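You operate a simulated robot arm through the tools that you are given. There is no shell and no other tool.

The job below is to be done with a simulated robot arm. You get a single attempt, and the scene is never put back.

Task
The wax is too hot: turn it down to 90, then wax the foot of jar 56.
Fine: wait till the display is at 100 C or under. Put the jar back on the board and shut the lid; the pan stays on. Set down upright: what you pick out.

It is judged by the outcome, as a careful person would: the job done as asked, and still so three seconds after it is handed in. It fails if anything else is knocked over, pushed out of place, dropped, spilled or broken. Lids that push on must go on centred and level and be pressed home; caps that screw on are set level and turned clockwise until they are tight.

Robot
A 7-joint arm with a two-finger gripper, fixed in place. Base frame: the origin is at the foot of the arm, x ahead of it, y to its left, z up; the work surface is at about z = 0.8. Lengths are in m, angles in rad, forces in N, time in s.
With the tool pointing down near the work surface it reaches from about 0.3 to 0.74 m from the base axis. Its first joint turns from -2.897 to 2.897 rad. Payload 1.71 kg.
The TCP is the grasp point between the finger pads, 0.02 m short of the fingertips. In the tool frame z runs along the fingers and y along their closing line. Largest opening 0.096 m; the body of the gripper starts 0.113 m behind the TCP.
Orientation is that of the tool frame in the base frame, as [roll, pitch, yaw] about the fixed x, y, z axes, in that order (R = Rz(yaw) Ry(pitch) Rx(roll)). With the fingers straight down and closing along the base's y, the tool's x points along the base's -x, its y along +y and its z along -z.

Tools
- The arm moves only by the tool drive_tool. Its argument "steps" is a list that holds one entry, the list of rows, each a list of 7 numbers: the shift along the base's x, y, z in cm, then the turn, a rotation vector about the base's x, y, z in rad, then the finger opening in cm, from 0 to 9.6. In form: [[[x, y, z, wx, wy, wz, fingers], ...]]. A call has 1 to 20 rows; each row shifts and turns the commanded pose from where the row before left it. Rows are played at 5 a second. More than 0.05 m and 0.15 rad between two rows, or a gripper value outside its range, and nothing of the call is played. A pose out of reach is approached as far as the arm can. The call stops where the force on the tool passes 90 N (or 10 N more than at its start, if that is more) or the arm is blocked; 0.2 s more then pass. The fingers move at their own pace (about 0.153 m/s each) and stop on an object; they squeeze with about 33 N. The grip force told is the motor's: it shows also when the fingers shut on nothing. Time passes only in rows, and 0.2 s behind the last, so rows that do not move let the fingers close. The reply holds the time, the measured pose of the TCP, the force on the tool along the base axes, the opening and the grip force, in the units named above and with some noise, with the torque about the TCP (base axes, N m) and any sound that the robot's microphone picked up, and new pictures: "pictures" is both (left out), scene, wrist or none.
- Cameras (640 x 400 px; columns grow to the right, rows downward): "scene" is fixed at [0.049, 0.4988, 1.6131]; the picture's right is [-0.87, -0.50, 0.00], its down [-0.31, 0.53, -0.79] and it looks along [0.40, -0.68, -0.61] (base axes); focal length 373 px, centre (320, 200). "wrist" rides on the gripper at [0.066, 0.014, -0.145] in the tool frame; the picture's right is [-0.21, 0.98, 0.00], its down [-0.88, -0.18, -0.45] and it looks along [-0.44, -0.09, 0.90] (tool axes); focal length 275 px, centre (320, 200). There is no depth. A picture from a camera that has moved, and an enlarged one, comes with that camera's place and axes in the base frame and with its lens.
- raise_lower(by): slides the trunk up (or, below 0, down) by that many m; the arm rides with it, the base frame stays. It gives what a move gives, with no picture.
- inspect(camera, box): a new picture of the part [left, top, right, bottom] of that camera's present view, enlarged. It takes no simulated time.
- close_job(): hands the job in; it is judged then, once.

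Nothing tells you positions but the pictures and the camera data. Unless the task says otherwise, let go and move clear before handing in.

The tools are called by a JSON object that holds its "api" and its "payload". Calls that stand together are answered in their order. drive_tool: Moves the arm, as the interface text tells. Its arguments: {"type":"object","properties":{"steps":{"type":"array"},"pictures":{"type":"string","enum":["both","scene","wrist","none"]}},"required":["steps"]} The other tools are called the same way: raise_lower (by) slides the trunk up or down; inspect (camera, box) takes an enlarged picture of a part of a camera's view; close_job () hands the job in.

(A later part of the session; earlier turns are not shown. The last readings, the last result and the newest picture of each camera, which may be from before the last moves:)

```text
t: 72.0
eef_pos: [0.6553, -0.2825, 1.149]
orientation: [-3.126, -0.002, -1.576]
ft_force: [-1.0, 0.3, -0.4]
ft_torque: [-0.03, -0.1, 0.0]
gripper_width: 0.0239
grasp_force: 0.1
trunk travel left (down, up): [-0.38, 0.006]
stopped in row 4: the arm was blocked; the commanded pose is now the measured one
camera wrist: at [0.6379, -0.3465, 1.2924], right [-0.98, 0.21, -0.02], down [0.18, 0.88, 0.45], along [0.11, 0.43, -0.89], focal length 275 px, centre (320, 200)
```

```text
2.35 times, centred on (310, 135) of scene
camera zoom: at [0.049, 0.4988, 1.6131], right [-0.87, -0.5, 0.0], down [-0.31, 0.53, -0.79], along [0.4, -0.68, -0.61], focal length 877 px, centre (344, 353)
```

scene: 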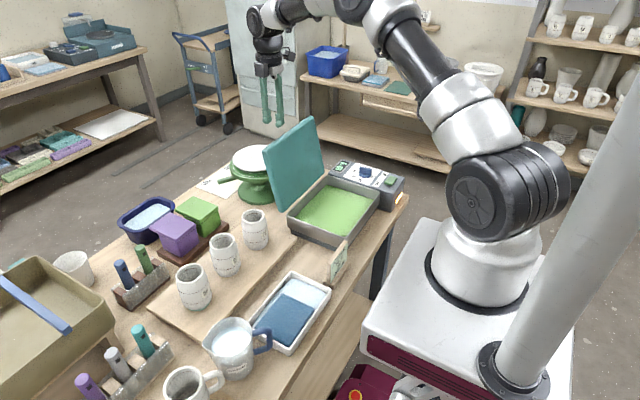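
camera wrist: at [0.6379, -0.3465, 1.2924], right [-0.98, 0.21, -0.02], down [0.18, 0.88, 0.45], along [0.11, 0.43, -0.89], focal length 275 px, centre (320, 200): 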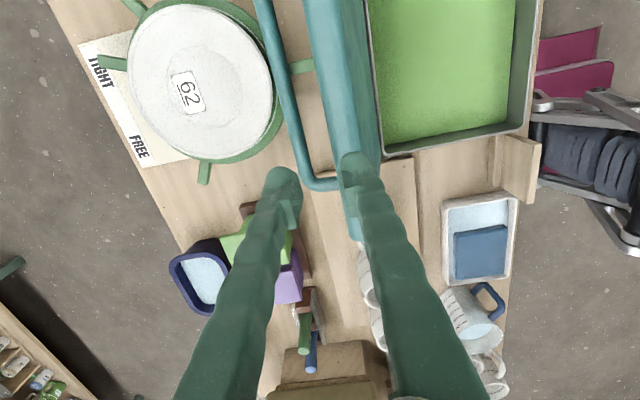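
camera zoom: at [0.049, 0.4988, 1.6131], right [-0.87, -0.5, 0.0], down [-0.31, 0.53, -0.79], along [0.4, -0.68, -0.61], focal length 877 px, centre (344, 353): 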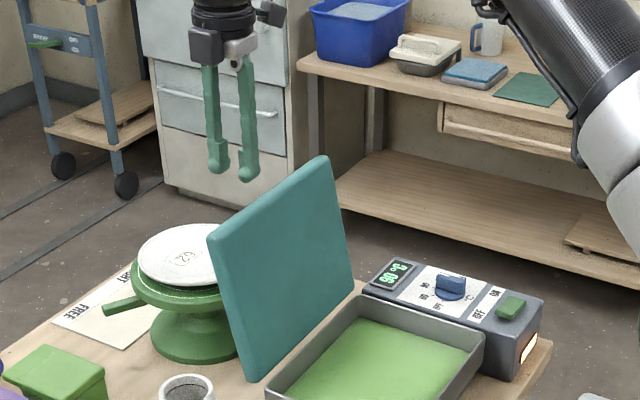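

That was the arm's reach limit at this height. I'll back off, re-level, and come in from the +y side: get out to the bar's x at y = -0.17 where the reach is shorter, lower, then slide along above the bar between it and the lid's edge.

{"api": "raise_lower", "payload": {"by": 0.005}}

{"api": "drive_tool", "payload": {"steps": [[[-2.5, 1.5, 0, 0.002, 0.0156, 0.005, 2.4], [-2.5, 3, 0, 0, 0, 0, 2.4], [0, 3.5, 0, 0, 0, 0, 2.4], [0, 3.25, 0, 0, 0, 0, 2.4], [2.4, 0, -1, 0, 0, 0, 2.4], [2.4, 0, -1, 0, 0, 0, 2.4], [2.3, 0, -1, 0, 0, 0, 2.4], [0, 0, 0, 0, 0, 0, 2.4], [0, 0, 0, 0, 0, 0, 2.4]]]}}

{"api": "inspect", "payload": {"camera": "wrist", "box": [200, 20, 440, 240]}}

```text
t: 72.5
eef_pos: [0.6599, -0.2819, 1.15]
orientation: [-3.13, -0.001, -1.574]
ft_force: [-0.4, -0.7, -0.3]
ft_torque: [0.0, -0.05, -0.02]
gripper_width: 0.0242
grasp_force: 0.1
trunk travel left (down, up): [-0.385, 0.001]
```

```text
t: 74.5
eef_pos: [0.6837, -0.1694, 1.1156]
orientation: [3.137, 0.002, -1.569]
ft_force: [0.6, 0.6, 0.2]
ft_torque: [0.0, 0.01, 0.01]
gripper_width: 0.024
grasp_force: 0.0
trunk travel left (down, up): [-0.385, 0.001]
camera wrist: at [0.6684, -0.2337, 1.2603], right [-0.98, 0.2, 0.01], down [0.19, 0.88, 0.45], along [0.09, 0.44, -0.9], focal length 275 px, centre (320, 200)
```

scene: 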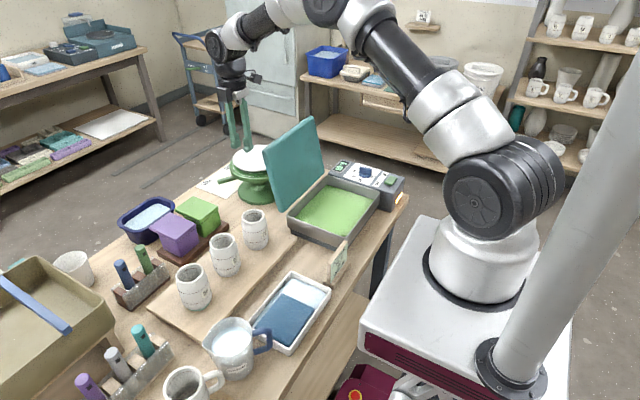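
wrist: 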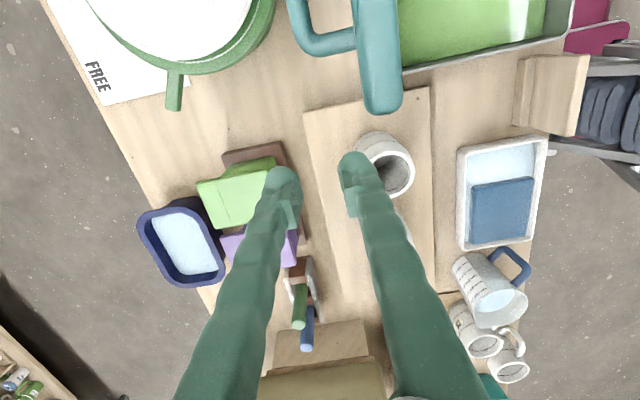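

```text
1.82 times, centred on (320, 130) of wrist
camera zoom: at [0.6684, -0.2337, 1.2603], right [-0.98, 0.2, 0.01], down [0.19, 0.88, 0.45], along [0.09, 0.44, -0.9], focal length 500 px, centre (320, 327)
```

zoom: 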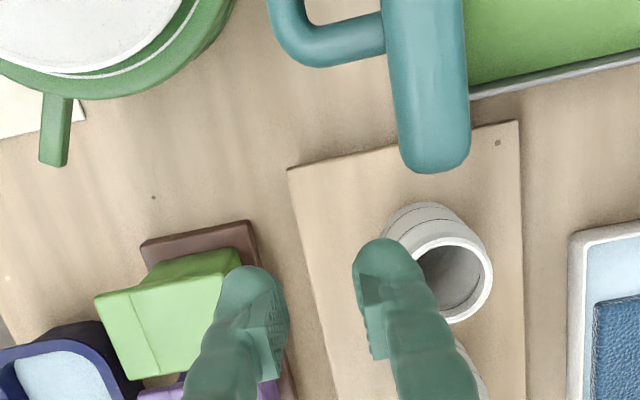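

The bar is at x ≈ 0.675 and the lid's outer edge at x ≈ 0.646. I'll centre on the bar, drop to tips about 2.5 cm above it, and slide along it.

{"api": "drive_tool", "payload": {"steps": [[[-0.85, 0, -1.3, 0, 0, 0, 2.1], [0, 0, -1.0, 0, 0, 0, 2.1], [0, 0, 0, 0, 0, 0, 2.1], [0, -2.5, 0, 0, 0, 0, 2.1], [0, -2.5, 0, 0, 0, 0, 2.1], [0, -2.5, 0, 0, 0, 0, 2.1], [0, -2.5, 0, 0, 0, 0, 2.1], [0, -1.0, 0, 0, 0, 0, 2.1], [0, 0, 0, 0, 0, 0, 2.1], [0, 0, 0, 0, 0, 0, 2.1]]]}}

{"api": "inspect", "payload": {"camera": "wrist", "box": [220, 40, 420, 240]}}

{"api": "inspect", "payload": {"camera": "scene", "box": [220, 50, 400, 220]}}

```text
t: 75.9
eef_pos: [0.6598, -0.1898, 1.1014]
orientation: [-3.14, 0.068, -1.556]
ft_force: [-1.3, 52.6, -6.8]
ft_torque: [0.62, -0.21, -1.47]
gripper_width: 0.0207
grasp_force: 0.1
trunk travel left (down, up): [-0.385, 0.001]
stopped in row 6: the force on the tool passed its limit at 102 N (the readings are from after the stop); the commanded pose is now the measured one
camera wrist: at [0.6445, -0.2647, 1.2421], right [-0.98, 0.19, 0.01], down [0.17, 0.85, 0.5], along [0.08, 0.5, -0.86], focal length 275 px, centre (320, 200)
```

scene: 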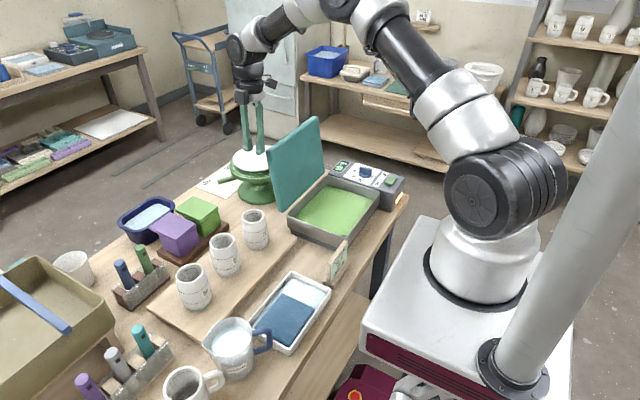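
wrist: 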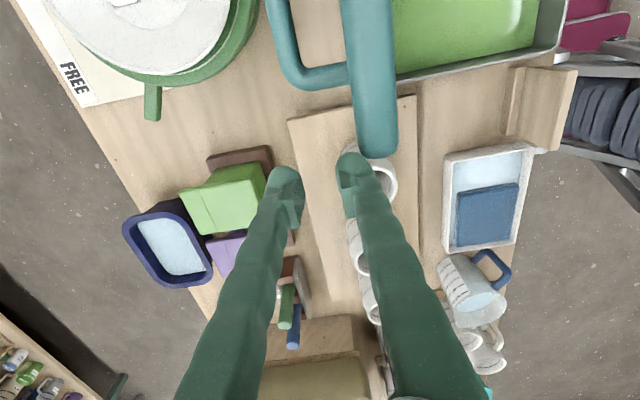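

```text
2.00 times, centred on (320, 140) of wrist
camera zoom: at [0.6445, -0.2647, 1.2421], right [-0.98, 0.19, 0.01], down [0.17, 0.85, 0.5], along [0.08, 0.5, -0.86], focal length 551 px, centre (320, 320)
```

zoom: 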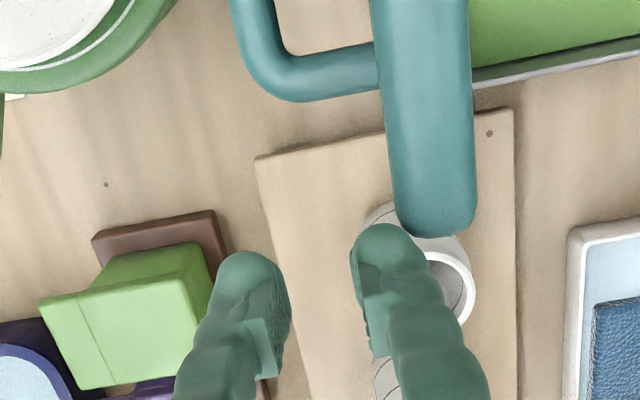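

```text
2.35 times, centred on (310, 135) of scene
camera zoom: at [0.049, 0.4988, 1.6131], right [-0.87, -0.5, 0.0], down [-0.31, 0.53, -0.79], along [0.4, -0.68, -0.61], focal length 877 px, centre (344, 353)
```

zoom: 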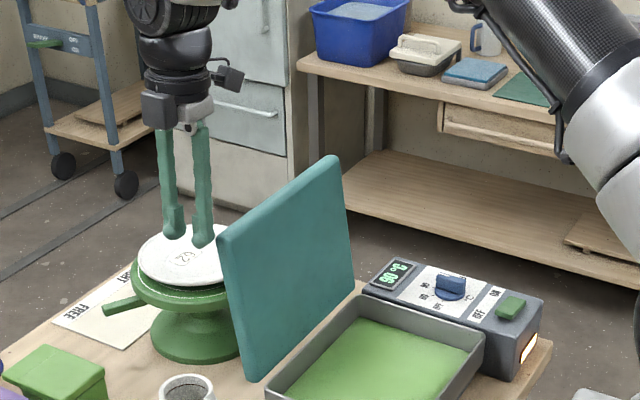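

A finger touched the lid's end edge and the arm stopped. The pan itself hasn't shifted in the picture, and the lid is still standing. I'll back off in +y and re-level before measuring again.

{"api": "drive_tool", "payload": {"steps": [[[0, 1.5, 0.2, -0.034, 0, -0.008, 2.1], [0, 1.5, 0.3, -0.034, 0, -0.008, 2.1], [0, 1.0, 0.3, 0, 0, 0, 2.1], [0, 0, 0, 0, 0, 0, 2.1], [0, 0, 0, 0, 0, 0, 2.1]]]}}

{"api": "inspect", "payload": {"camera": "wrist", "box": [220, 0, 440, 220]}}

{"api": "inspect", "payload": {"camera": "scene", "box": [250, 100, 410, 260]}}

```text
t: 77.1
eef_pos: [0.6594, -0.1662, 1.1109]
orientation: [-3.141, -0.023, -1.578]
ft_force: [0.5, 0.2, -0.1]
ft_torque: [-0.01, -0.01, 0.01]
gripper_width: 0.0211
grasp_force: 0.1
trunk travel left (down, up): [-0.385, 0.001]
camera wrist: at [0.642, -0.227, 1.2561], right [-0.98, 0.21, -0.01], down [0.19, 0.89, 0.42], along [0.1, 0.41, -0.91], focal length 275 px, centre (320, 200)
```

scene: 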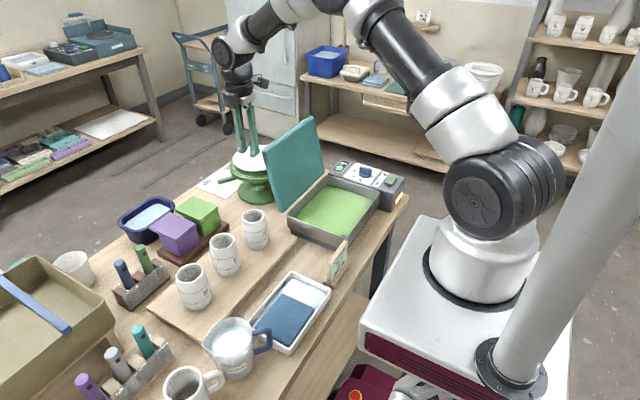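
wrist: 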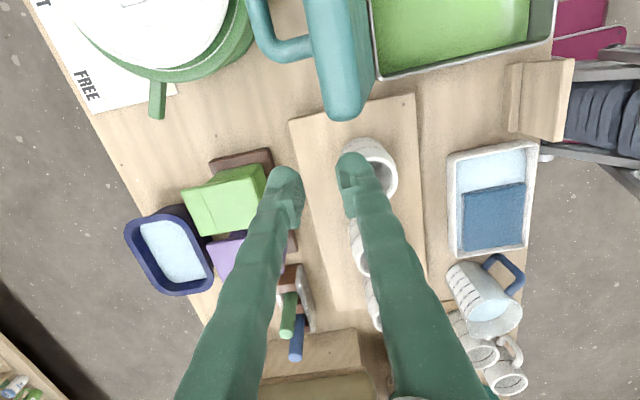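

```text
1.82 times, centred on (330, 110) of wrist
camera zoom: at [0.642, -0.227, 1.2561], right [-0.98, 0.21, -0.01], down [0.19, 0.89, 0.42], along [0.1, 0.41, -0.91], focal length 500 px, centre (302, 364)
```

zoom: 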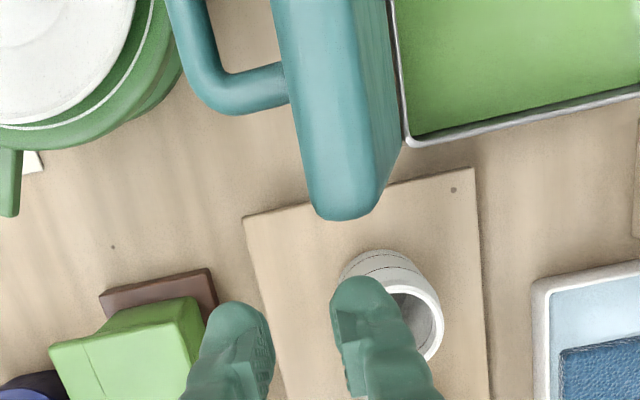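

```text
2.50 times, centred on (330, 180) of scene
camera zoom: at [0.049, 0.4988, 1.6131], right [-0.87, -0.5, 0.0], down [-0.31, 0.53, -0.79], along [0.4, -0.68, -0.61], focal length 932 px, centre (295, 250)
```

zoom: 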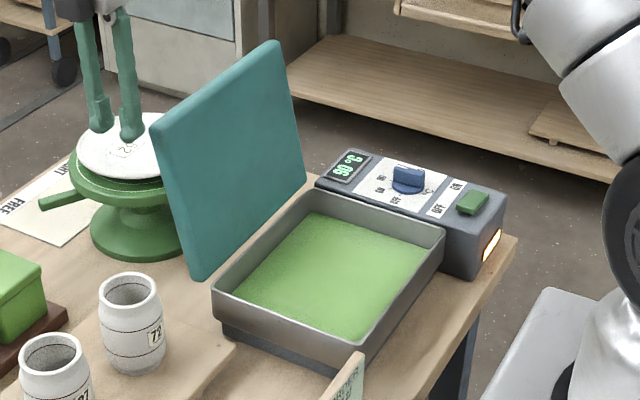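

Pan and lid are as before; the fingertips are simply bulkier than the gap I allowed. I'll re-level, narrow the opening to 1.6 cm, and this time cross above the lid's top edge (tips about 1.10), hovering over the bar at y = -0.272.

{"api": "drive_tool", "payload": {"steps": [[[0, 0, 0.6, 0.023, 0, 0.007, 1.6], [0.2, -1.5, 0.5, 0, 0, 0, 1.6], [0, -3, 0, 0, 0, 0, 1.6], [0, -3, 0, 0, 0, 0, 1.6], [0, -3, 0, 0, 0, 0, 1.6], [0, 0, 0, 0, 0, 0, 1.6], [0, 0, 0, 0, 0, 0, 1.6]]]}}

{"api": "inspect", "payload": {"camera": "wrist", "box": [220, 60, 420, 240]}}

{"api": "inspect", "payload": {"camera": "scene", "box": [220, 90, 360, 220]}}

```text
t: 78.7
eef_pos: [0.6607, -0.2712, 1.1219]
orientation: [-3.14, 0.0, -1.568]
ft_force: [0.1, -0.9, -0.5]
ft_torque: [0.02, 0.0, 0.0]
gripper_width: 0.016
grasp_force: 0.0
trunk travel left (down, up): [-0.385, 0.001]
camera wrist: at [0.6439, -0.3357, 1.2655], right [-0.98, 0.21, 0.0], down [0.18, 0.88, 0.45], along [0.09, 0.44, -0.9], focal length 275 px, centre (320, 200)
```

scene: 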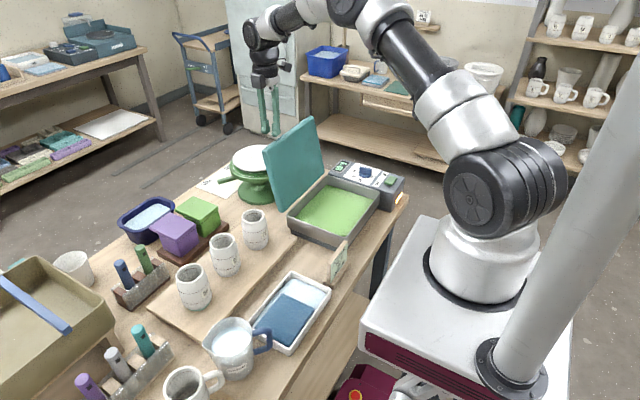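
wrist: 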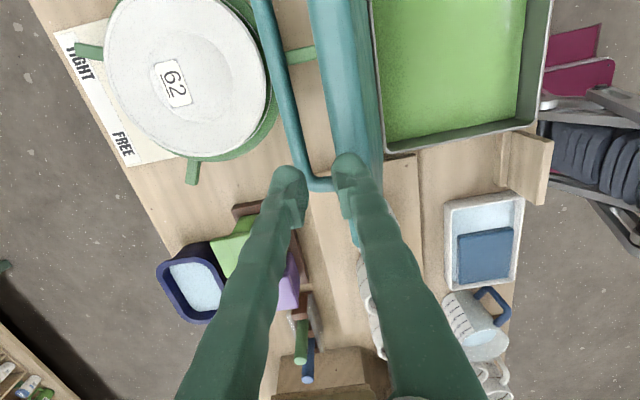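

```text
2.22 times, centred on (320, 150) of wrist
camera zoom: at [0.6439, -0.3357, 1.2655], right [-0.98, 0.21, 0.0], down [0.18, 0.88, 0.45], along [0.09, 0.44, -0.9], focal length 612 px, centre (320, 311)
```

zoom: 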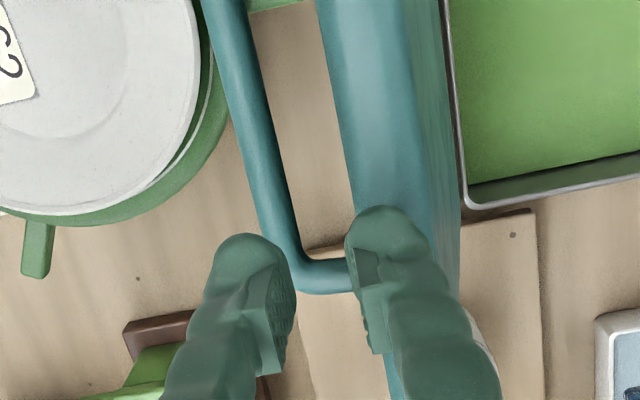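

```text
3.08 times, centred on (290, 155) of scene
camera zoom: at [0.049, 0.4988, 1.6131], right [-0.87, -0.5, 0.0], down [-0.31, 0.53, -0.79], along [0.4, -0.68, -0.61], focal length 1147 px, centre (412, 338)
```

zoom: 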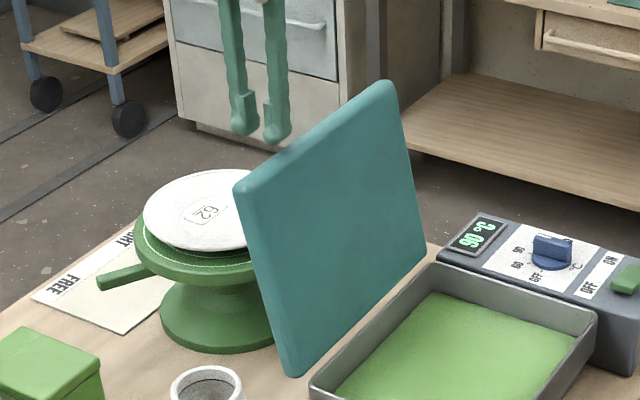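

From directly above, the lid's outer edge is at x ≈ 0.644 and the bar at x ≈ 0.672. I'll move 1.3 cm out so the fingers straddle the bar, and check before lowering.

{"api": "drive_tool", "payload": {"steps": [[[0.7, 0, -0.2, 0, 0, 0, 1.7], [0.6, 0, -0.2, 0, 0, 0, 1.7], [0, 0, 0, 0, 0, 0, 1.7], [0, 0, 0, 0, 0, 0, 1.7]]]}}

{"api": "inspect", "payload": {"camera": "wrist", "box": [220, 60, 420, 240]}}

```text
t: 79.5
eef_pos: [0.654, -0.271, 1.131]
orientation: [-3.12, 0.0, -1.572]
ft_force: [-1.3, 0.7, 0.1]
ft_torque: [0.0, -0.12, 0.01]
gripper_width: 0.0167
grasp_force: 0.1
trunk travel left (down, up): [-0.385, 0.001]
stopped in row 4: the arm was blocked; the commanded pose is now the measured one
camera wrist: at [0.6356, -0.3353, 1.2749], right [-0.98, 0.21, -0.02], down [0.17, 0.88, 0.45], along [0.11, 0.43, -0.89], focal length 275 px, centre (320, 200)
```

scene: 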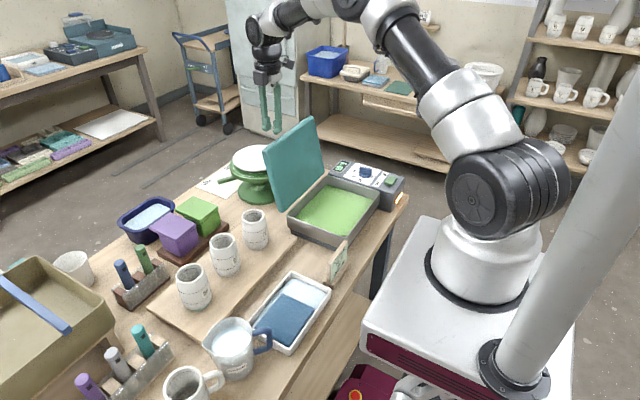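
wrist: 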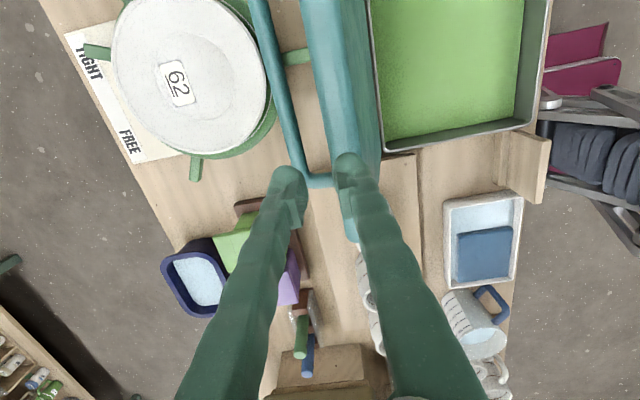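

```text
2.22 times, centred on (320, 150) of wrist
camera zoom: at [0.6356, -0.3353, 1.2749], right [-0.98, 0.21, -0.02], down [0.17, 0.88, 0.45], along [0.11, 0.43, -0.89], focal length 612 px, centre (320, 311)
```

zoom: 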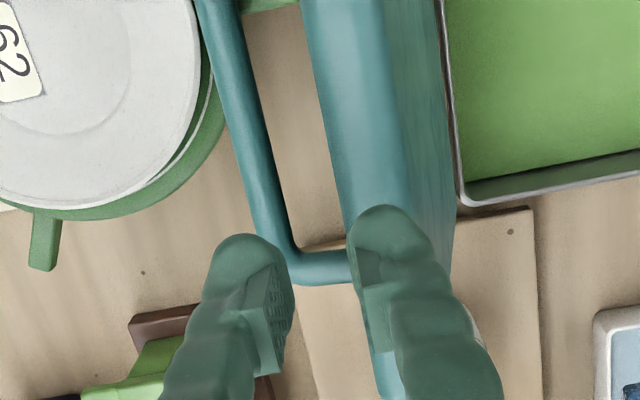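

The arm ran out of reach in this wrist orientation, though it reached further earlier with the wrist turned the other way. I'll retreat, turn the wrist back by half a turn, and come in again.

{"api": "drive_tool", "payload": {"steps": [[[-2, 1, 1.0, 0, 0.0216, 0, 1.7], [-3.5, 3, 1, 0, 0, 0, 1.7], [-3.5, 3, 0.5, 0, 0, -0.1428, 1.7], [-2, 2, 0, 0, 0, -0.1428, 1.7], [0, 0, 0, 0, 0, -0.1428, 1.7], [0, 0, 0, 0, 0, -0.1428, 1.7], [0, 0, 0, 0, 0, -0.1428, 1.7], [0, 0, 0, 0, 0, -0.1428, 1.7], [0, 0, 0, 0, 0, -0.1428, 1.7], [0, 0, 0, 0, 0, -0.1428, 1.7], [0, 0, 0, 0, 0, -0.1428, 1.7], [0, 0, 0, 0, 0, -0.1428, 1.7], [0, 0, 0, 0, 0, -0.1428, 1.7], [0, 0, 0, 0, 0, -0.1428, 1.7], [0, 0, 0, 0, 0, -0.1428, 1.7], [0, 0, 0, 0, 0, -0.1428, 1.7], [0, 0, 0, 0, 0, -0.1428, 1.7], [0, 0, 0, 0, 0, -0.1428, 1.7], [0, 0, 0, 0, 0, -0.1428, 1.7], [0, 0, 0, 0, 0, -0.1428, 1.7]]], "pictures": "none"}}

```text
t: 83.7
eef_pos: [0.5483, -0.1797, 1.153]
orientation: [3.141, 0.001, 2.143]
ft_force: [-0.4, -0.1, 0.0]
ft_torque: [0.0, 0.0, 0.01]
gripper_width: 0.017
grasp_force: 0.2
trunk travel left (down, up): [-0.385, 0.001]
```

{"api": "drive_tool", "payload": {"steps": [[[0, 0, 0, 0, 0, -0.143, 1.7], [1.5, -2.3, 0, 0, 0, -0.143, 1.7], [2.6, -2.3, -0.5, 0, 0, -0.143, 1.7], [2.6, -2.3, -0.5, 0, 0, -0.143, 1.7], [2.6, -2.3, -0.7, 0, 0, 0, 1.7], [1.4, 0, -0.8, 0, 0, 0, 1.7], [0, 0, 0, 0, 0, 0, 1.7], [0, 0, 0, 0, 0, 0, 1.7]]]}}

{"api": "inspect", "payload": {"camera": "wrist", "box": [220, 60, 420, 240]}}

{"api": "inspect", "payload": {"camera": "scene", "box": [220, 90, 360, 220]}}

```text
t: 85.5
eef_pos: [0.6539, -0.272, 1.1274]
orientation: [3.138, 0.0, 1.573]
ft_force: [-0.7, 0.2, 1.1]
ft_torque: [-0.01, -0.01, 0.0]
gripper_width: 0.0169
grasp_force: 0.0
trunk travel left (down, up): [-0.385, 0.001]
camera wrist: at [0.6654, -0.2053, 1.2718], right [0.98, -0.2, 0.0], down [-0.18, -0.88, 0.44], along [-0.09, -0.44, -0.9], focal length 275 px, centre (320, 200)
```

scene: 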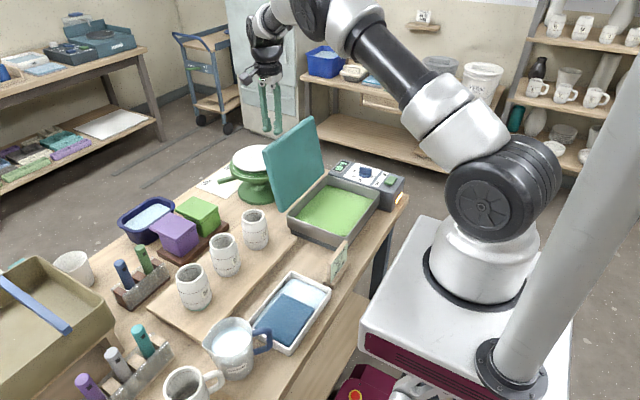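
wrist: 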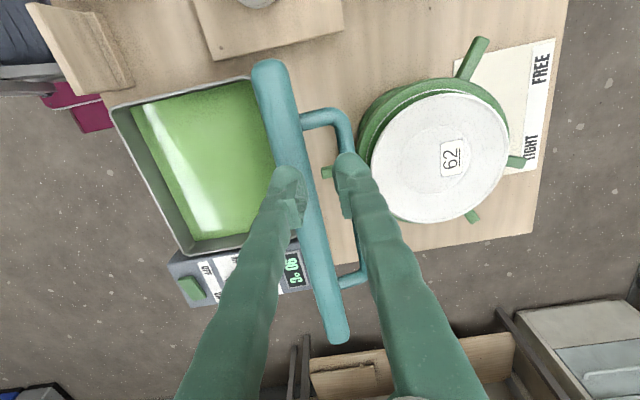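

```text
2.22 times, centred on (320, 150) of wrist
camera zoom: at [0.6654, -0.2053, 1.2718], right [0.98, -0.2, 0.0], down [-0.18, -0.88, 0.44], along [-0.09, -0.44, -0.9], focal length 612 px, centre (320, 311)
```

zoom: 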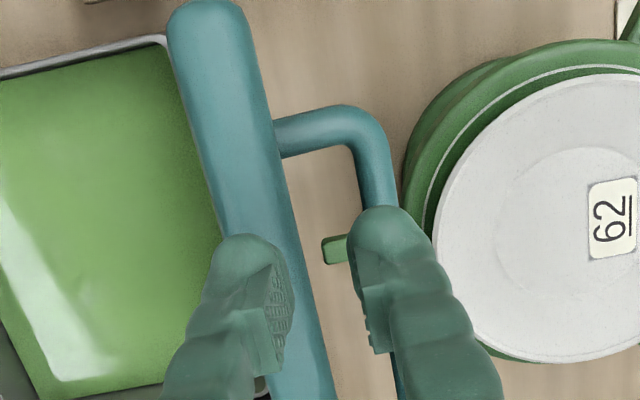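

```text
3.08 times, centred on (290, 155) of scene
camera zoom: at [0.049, 0.4988, 1.6131], right [-0.87, -0.5, 0.0], down [-0.31, 0.53, -0.79], along [0.4, -0.68, -0.61], focal length 1147 px, centre (412, 338)
```

zoom: 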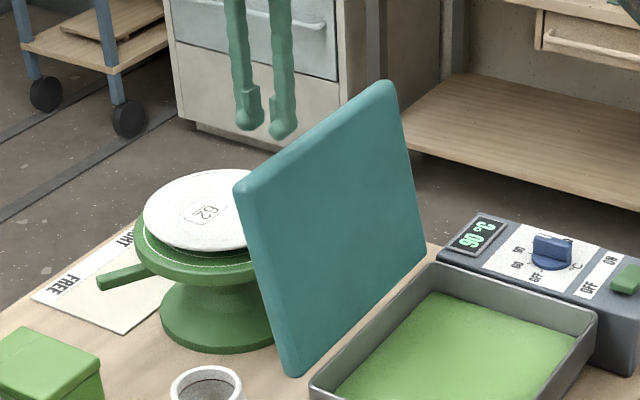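

Now the bar reads x ≈ 0.674 and the lid edge 0.641. I'll move out 2 cm at this height, testing reach.

{"api": "drive_tool", "payload": {"steps": [[[0.7, 0, -0.2, 0, 0, 0, 1.7], [0.7, 0, -0.2, 0, 0, 0, 1.7], [0.6, 0, -0.2, 0, 0, 0, 1.7], [0, 0, 0, 0, 0, 0, 1.7], [0, 0, 0, 0, 0, 0, 1.7]]]}}

{"api": "inspect", "payload": {"camera": "wrist", "box": [220, 60, 420, 240]}}

```text
t: 86.5
eef_pos: [0.6557, -0.2713, 1.1358]
orientation: [3.12, -0.001, 1.574]
ft_force: [-0.4, 1.3, -0.6]
ft_torque: [-0.02, -0.13, 0.02]
gripper_width: 0.017
grasp_force: 0.1
trunk travel left (down, up): [-0.385, 0.001]
stopped in row 4: the arm was blocked; the commanded pose is now the measured one
camera wrist: at [0.6642, -0.2043, 1.2796], right [0.98, -0.2, 0.02], down [-0.19, -0.88, 0.44], along [-0.07, -0.44, -0.9], focal length 275 px, centre (320, 200)
```

scene: 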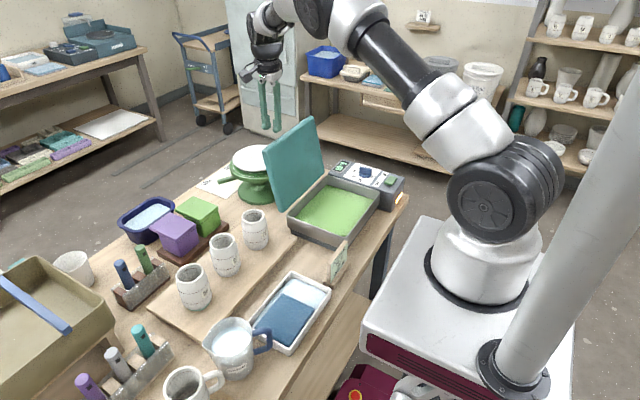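
wrist: 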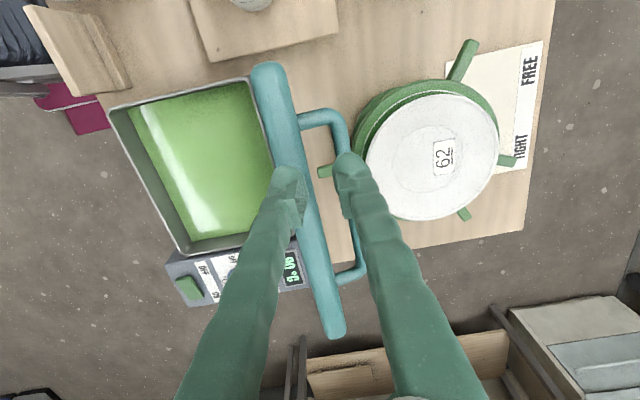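

```text
2.22 times, centred on (320, 150) of wrist
camera zoom: at [0.6642, -0.2043, 1.2796], right [0.98, -0.2, 0.02], down [-0.19, -0.88, 0.44], along [-0.07, -0.44, -0.9], focal length 612 px, centre (320, 311)
```

zoom: 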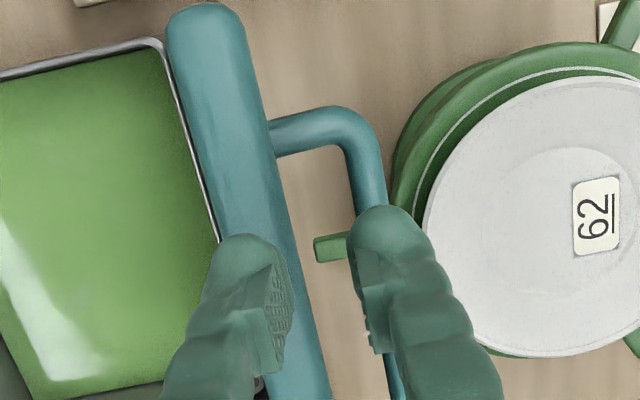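

Same limit either way, so it's reach. Tilting the tool outward slightly (about 0.1 rad) gains that reach without the wrist moving. I'll tilt about the TCP and ease out over the bar.

{"api": "drive_tool", "payload": {"steps": [[[0, 0, 0, 0, -0.04, 0, 1.7], [0, 0, 0, 0, -0.04, 0, 1.7], [0.4, 0, -0.5, 0, 0, 0, 1.7], [0.4, 0, -0.5, 0, 0, 0, 1.7], [0.3, 0, -0.5, 0, 0, 0, 1.7], [0, 0, 0, 0, 0, 0, 1.7], [0, 0, 0, 0, 0, 0, 1.7]]]}}

{"api": "inspect", "payload": {"camera": "wrist", "box": [220, 60, 420, 240]}}

{"api": "inspect", "payload": {"camera": "scene", "box": [220, 90, 360, 220]}}

```text
t: 88.1
eef_pos: [0.6696, -0.2726, 1.1164]
orientation: [3.045, 0.001, 1.574]
ft_force: [0.3, 0.5, -0.1]
ft_torque: [0.01, -0.01, 0.01]
gripper_width: 0.0169
grasp_force: 0.0
trunk travel left (down, up): [-0.385, 0.001]
camera wrist: at [0.667, -0.2047, 1.2604], right [0.97, -0.2, 0.09], down [-0.22, -0.88, 0.42], along [0.0, -0.43, -0.9], focal length 275 px, centre (320, 200)
```

scene: 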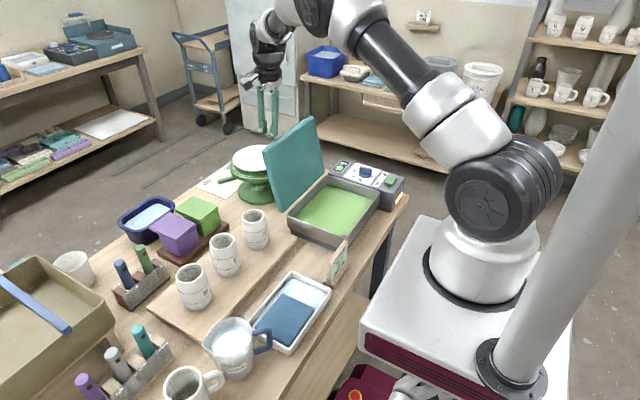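
wrist: 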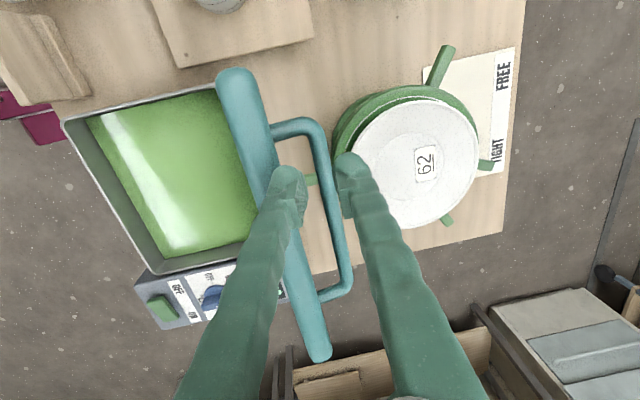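

```text
2.22 times, centred on (320, 150) of wrist
camera zoom: at [0.667, -0.2047, 1.2604], right [0.97, -0.2, 0.09], down [-0.22, -0.88, 0.42], along [0.0, -0.43, -0.9], focal length 612 px, centre (320, 311)
```

zoom: 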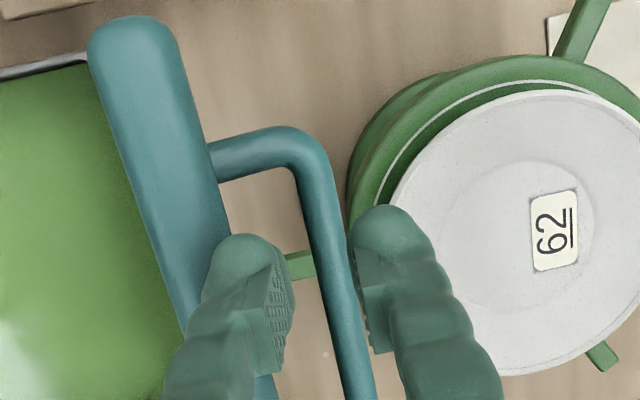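

```text
3.08 times, centred on (290, 155) of scene
camera zoom: at [0.049, 0.4988, 1.6131], right [-0.87, -0.5, 0.0], down [-0.31, 0.53, -0.79], along [0.4, -0.68, -0.61], focal length 1147 px, centre (412, 338)
```

zoom: 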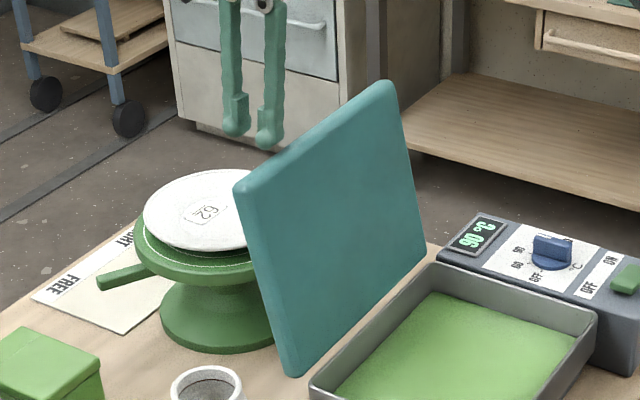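

The bar now lies on the tool's axis between the fingers. I'll descend along that slightly tilted axis, gently, and look before the last bit.

{"api": "drive_tool", "payload": {"steps": [[[0.1, 0, -1.0, 0, 0, 0, 1.7], [0.1, 0, -1.0, 0, 0, 0, 1.7], [0.1, 0, -1.0, 0, 0, 0, 1.7], [0.1, 0, -1.0, 0, 0, 0, 1.7], [0, 0, 0, 0, 0, 0, 1.7], [0, 0, 0, 0, 0, 0, 1.7]]]}}

{"api": "inspect", "payload": {"camera": "wrist", "box": [220, 60, 420, 240]}}

{"api": "inspect", "payload": {"camera": "scene", "box": [220, 90, 360, 220]}}

```text
t: 89.3
eef_pos: [0.6943, -0.2736, 1.0781]
orientation: [3.035, 0.009, 1.574]
ft_force: [-1.1, -0.9, -0.2]
ft_torque: [0.09, -0.06, -0.03]
gripper_width: 0.0171
grasp_force: 0.0
trunk travel left (down, up): [-0.385, 0.001]
stopped in row 6: the force on the tool passed its limit at 130 N (the readings are from after the stop); the commanded pose is now the measured one
camera wrist: at [0.6892, -0.2055, 1.2229], right [0.97, -0.2, 0.11], down [-0.23, -0.87, 0.43], along [0.01, -0.44, -0.9], focal length 275 px, centre (320, 200)
```

scene: 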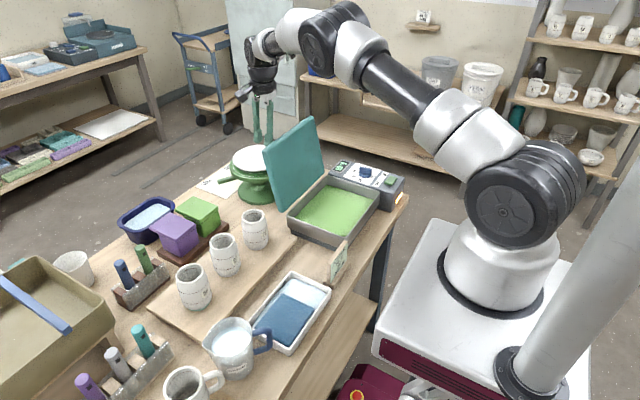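
wrist: 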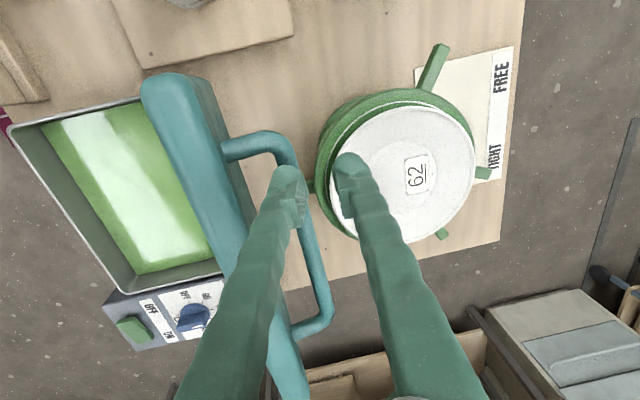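

```text
2.22 times, centred on (320, 150) of wrist
camera zoom: at [0.6892, -0.2055, 1.2229], right [0.97, -0.2, 0.11], down [-0.23, -0.87, 0.43], along [0.01, -0.44, -0.9], focal length 612 px, centre (320, 311)
```

zoom: 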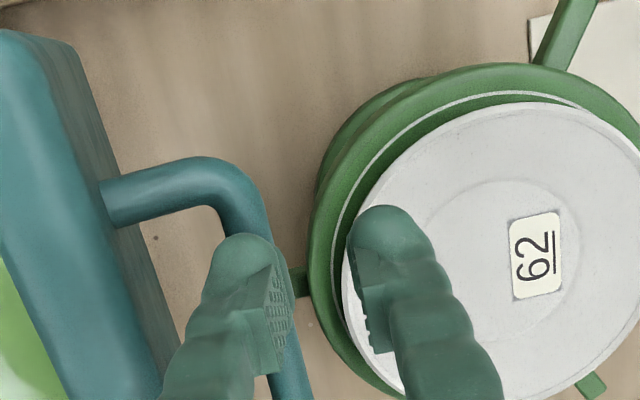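

```text
3.08 times, centred on (290, 155) of scene
camera zoom: at [0.049, 0.4988, 1.6131], right [-0.87, -0.5, 0.0], down [-0.31, 0.53, -0.79], along [0.4, -0.68, -0.61], focal length 1147 px, centre (412, 338)
```

zoom: 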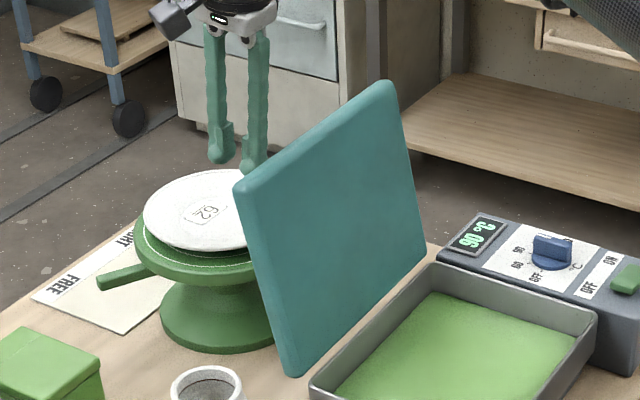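

The arm jumped and stopped on a force spike, and it now reads about 2 cm past the bar, with no load. The robot's base also looks shifted in the picture, so I'll look carefully before moving.

{"api": "inspect", "payload": {"camera": "scene", "box": [340, 150, 640, 400]}}

{"api": "inspect", "payload": {"camera": "scene", "box": [200, 90, 420, 270]}}

{"api": "drive_tool", "payload": {"steps": [[[0, 0, 0, 0, 0, 0, 1.7]]]}}

```text
1.60 times, centred on (490, 275) of scene
camera zoom: at [0.049, 0.4988, 1.6131], right [-0.87, -0.5, 0.0], down [-0.31, 0.53, -0.79], along [0.4, -0.68, -0.61], focal length 596 px, centre (48, 80)
```

zoom: 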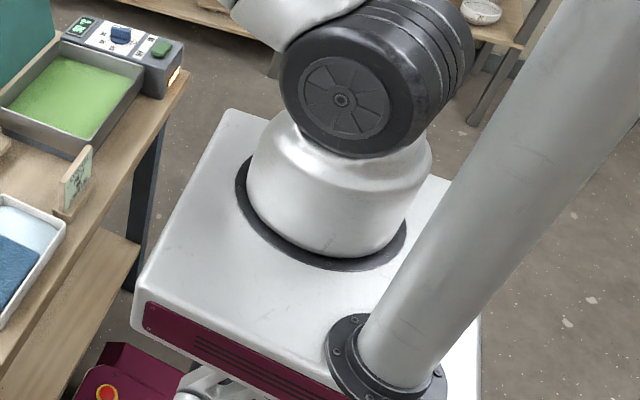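

```text
2.22 times, centred on (310, 180) of scene
camera zoom: at [0.049, 0.4988, 1.6131], right [-0.87, -0.5, 0.0], down [-0.31, 0.53, -0.79], along [0.4, -0.68, -0.61], focal length 828 px, centre (342, 244)
```

zoom: 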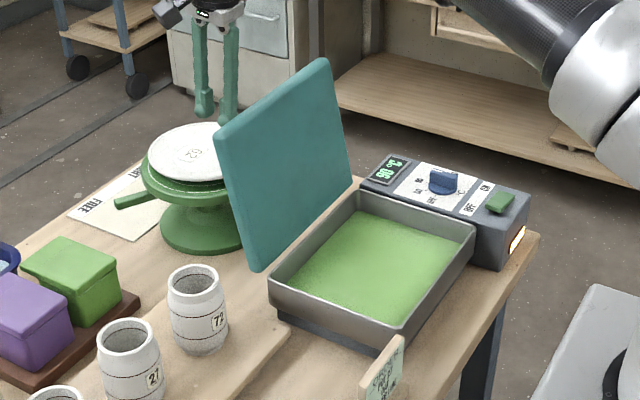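

```text
t: 89.8
eef_pos: [0.6869, -0.2754, 1.0925]
orientation: [3.016, 0.014, 1.573]
ft_force: [-2.2, 0.2, 1.6]
ft_torque: [0.04, -0.16, 0.01]
gripper_width: 0.0171
grasp_force: 0.1
trunk travel left (down, up): [-0.385, 0.001]
camera wrist: at [0.6802, -0.2072, 1.2372], right [0.97, -0.2, 0.13], down [-0.24, -0.87, 0.43], along [0.02, -0.45, -0.89], focal length 275 px, centre (320, 200)
```

scene: 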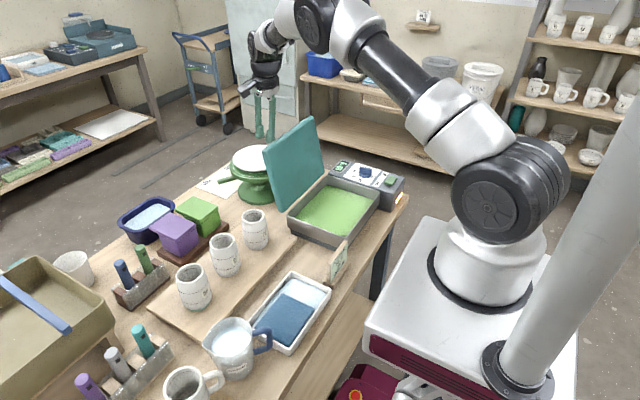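
wrist: 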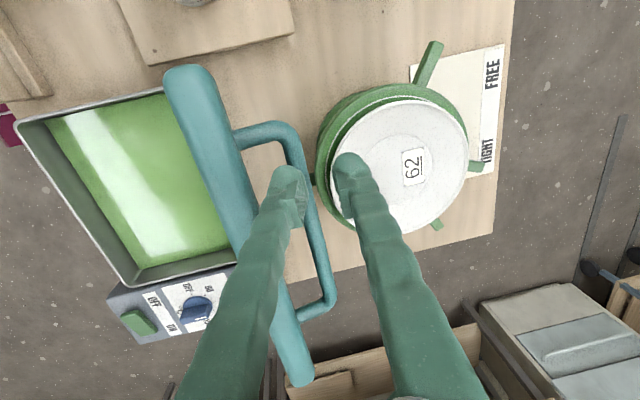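

The arm is at the edge of its reach here, so it snapped and overshot, and the platform swayed. The lid, pan and wheel look unmoved. I'll back off inward and up gently, level the tool, then return the trunk to its earlier height, where this reach worked.

{"api": "drive_tool", "payload": {"steps": [[[-1.0, 0, 1.0, 0, 0, 0, 1.7], [-1.5, 0, 1.2, 0, 0.03, 0, 1.7], [-2.0, 0.5, 1.5, 0, 0.03, 0, 1.7], [-2.5, 1, 1.0, 0, 0.03, 0, 1.7], [-2.5, 1, 0, 0, 0.035, 0, 1.7], [0, 0, 0, 0, 0, 0, 1.7], [0, 0, 0, 0, 0, 0, 1.7]]]}}

{"api": "inspect", "payload": {"camera": "scene", "box": [200, 90, 420, 270]}}

```text
t: 91.3
eef_pos: [0.5969, -0.2487, 1.1348]
orientation: [-3.131, 0.009, 1.577]
ft_force: [-0.3, -0.5, -0.4]
ft_torque: [-0.01, 0.01, -0.02]
gripper_width: 0.0168
grasp_force: 0.0
trunk travel left (down, up): [-0.385, 0.001]
camera wrist: at [0.6092, -0.1799, 1.2779], right [0.98, -0.2, -0.01], down [-0.18, -0.87, 0.46], along [-0.1, -0.44, -0.89], focal length 275 px, centre (320, 200)
```

scene: 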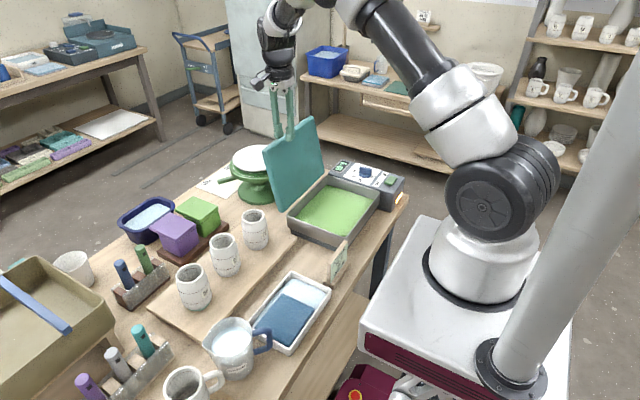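
wrist: 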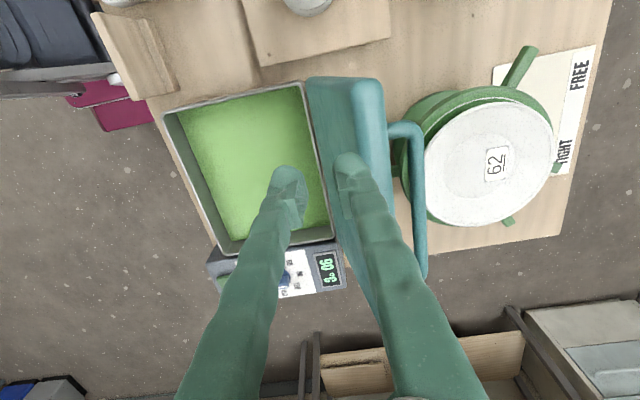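

```text
2.22 times, centred on (310, 180) of scene
camera zoom: at [0.049, 0.4988, 1.6131], right [-0.87, -0.5, 0.0], down [-0.31, 0.53, -0.79], along [0.4, -0.68, -0.61], focal length 828 px, centre (342, 244)
```

zoom: 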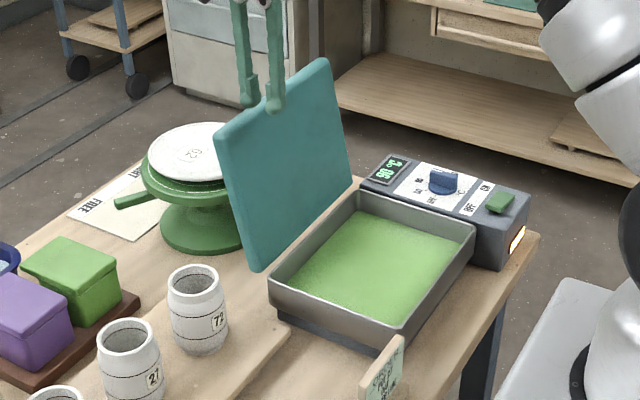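

Everything is undisturbed. I'll step back from the lid, level the tool, and lower the trunk 6 cm back to where the longer reach worked.

{"api": "drive_tool", "payload": {"steps": [[[-2.5, 0, 1.5, 0.009, -0.0106, 0, 1.7], [-2.5, 0, 1.5, 0, 0, 0, 1.7], [0, 0, 1.5, 0, 0, 0, 1.7], [0, 0, 0, 0, 0, 0, 1.7]]], "pictures": "none"}}

{"api": "raise_lower", "payload": {"by": -0.06}}

```text
t: 92.3
eef_pos: [0.5455, -0.2494, 1.1805]
orientation: [3.139, 0.0, 1.576]
ft_force: [-0.8, -0.7, -0.5]
ft_torque: [0.03, 0.02, 0.0]
gripper_width: 0.0172
grasp_force: 0.2
trunk travel left (down, up): [-0.385, 0.001]
```

```text
t: 93.3
eef_pos: [0.5464, -0.2494, 1.1198]
orientation: [3.141, 0.002, 1.576]
ft_force: [-0.2, -0.5, -0.8]
ft_torque: [0.0, 0.0, -0.01]
gripper_width: 0.0172
grasp_force: 0.1
trunk travel left (down, up): [-0.325, 0.061]
```

Trunk is back. I'll go out slowly over the lid's edge at this height, in small steps.

{"api": "drive_tool", "payload": {"steps": [[[1.6, -0.5, 0.1, 0, 0, 0, 1.7], [1.6, -0.5, 0.1, 0, 0, 0, 1.7], [1.6, -0.5, 0, 0, 0, 0, 1.7], [1.6, -0.4, 0, 0, 0, 0, 1.7], [1.2, -0.36, 0, 0, 0, 0, 1.7], [1.0, 0, 0, 0, 0, 0, 1.7], [0.8, 0, 0, 0, 0, 0, 1.7], [0.6, 0, 0, 0, 0, 0, 1.7], [0.5, 0, 0, 0, 0, 0, 1.7], [0.4, 0, 0, 0, 0, 0, 1.7], [0, 0, 0, 0, 0, 0, 1.7], [0, 0, 0, 0, 0, 0, 1.7]]]}}

{"api": "inspect", "payload": {"camera": "wrist", "box": [220, 60, 420, 240]}}

```text
t: 96.0
eef_pos: [0.6557, -0.2723, 1.1232]
orientation: [3.14, 0.001, 1.576]
ft_force: [-0.3, -0.6, 0.3]
ft_torque: [0.0, 0.02, 0.02]
gripper_width: 0.0172
grasp_force: 0.2
trunk travel left (down, up): [-0.325, 0.061]
camera wrist: at [0.6667, -0.2051, 1.2667], right [0.98, -0.2, 0.0], down [-0.18, -0.88, 0.45], along [-0.09, -0.44, -0.9], focal length 275 px, centre (320, 200)
```

scene: 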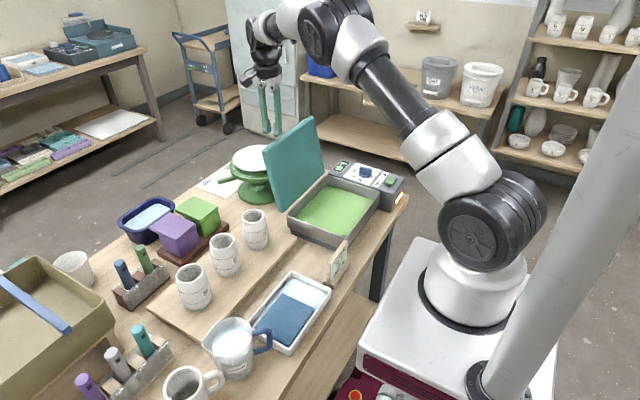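
wrist: 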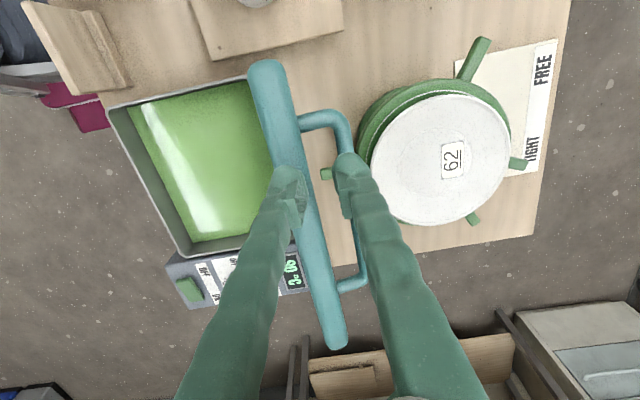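

```text
2.22 times, centred on (320, 150) of wrist
camera zoom: at [0.6667, -0.2051, 1.2667], right [0.98, -0.2, 0.0], down [-0.18, -0.88, 0.45], along [-0.09, -0.44, -0.9], focal length 612 px, centre (320, 311)
```

zoom: 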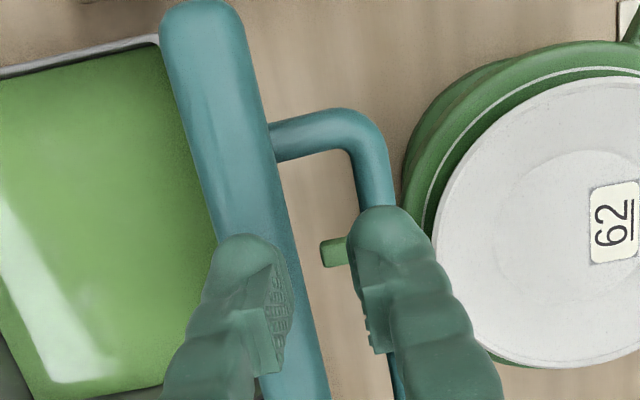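

Tracking well. I need about 1.8 cm more; I'll go in 3 mm steps.

{"api": "drive_tool", "payload": {"steps": [[[0.3, 0, 0, 0, 0, 0, 1.7], [0.3, 0, -0.1, 0, 0, 0, 1.7], [0.3, 0, -0.1, 0, 0, 0, 1.7], [0, 0, 0, 0, 0, 0, 1.7], [0.3, 0, -0.1, 0, 0, 0, 1.7], [0.3, 0, -0.1, 0, 0, 0, 1.7], [0.3, 0, -0.1, 0, 0, 0, 1.7], [0, 0, 0, 0, 0, 0, 1.7], [0, 0, 0, 0, 0, 0, 1.7]]]}}

{"api": "inspect", "payload": {"camera": "wrist", "box": [220, 60, 420, 240]}}

```text
t: 97.6
eef_pos: [0.6554, -0.2725, 1.1323]
orientation: [3.12, 0.002, 1.577]
ft_force: [0.0, 0.4, 0.4]
ft_torque: [-0.03, -0.13, 0.02]
gripper_width: 0.0171
grasp_force: 0.1
trunk travel left (down, up): [-0.325, 0.061]
stopped in row 8: the arm was blocked; the commanded pose is now the measured one
camera wrist: at [0.6635, -0.2052, 1.2769], right [0.98, -0.2, 0.02], down [-0.19, -0.88, 0.44], along [-0.07, -0.44, -0.9], focal length 275 px, centre (320, 200)
```

scene: 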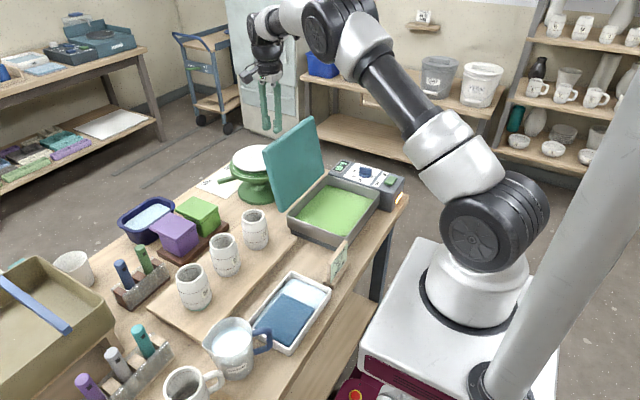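
wrist: 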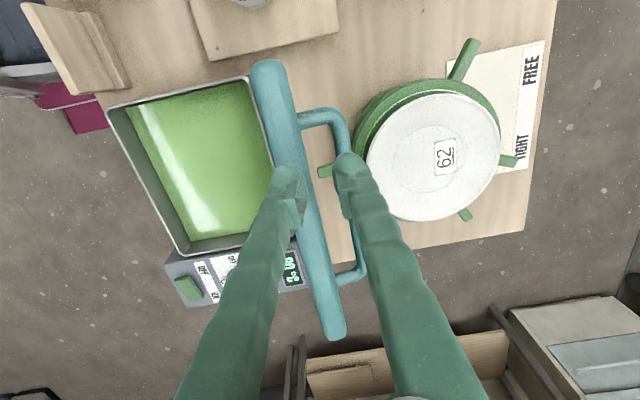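

```text
2.22 times, centred on (320, 150) of wrist
camera zoom: at [0.6635, -0.2052, 1.2769], right [0.98, -0.2, 0.02], down [-0.19, -0.88, 0.44], along [-0.07, -0.44, -0.9], focal length 612 px, centre (320, 311)
```

zoom: 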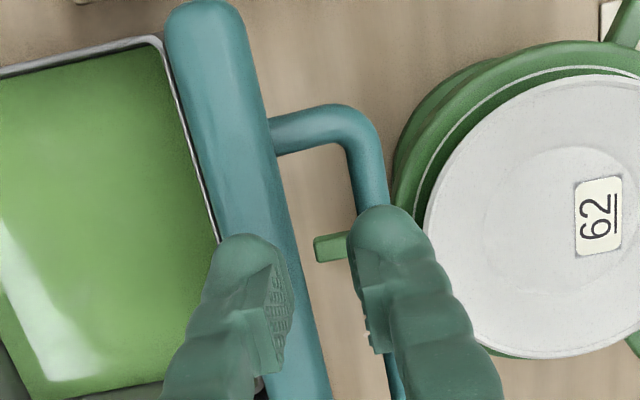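

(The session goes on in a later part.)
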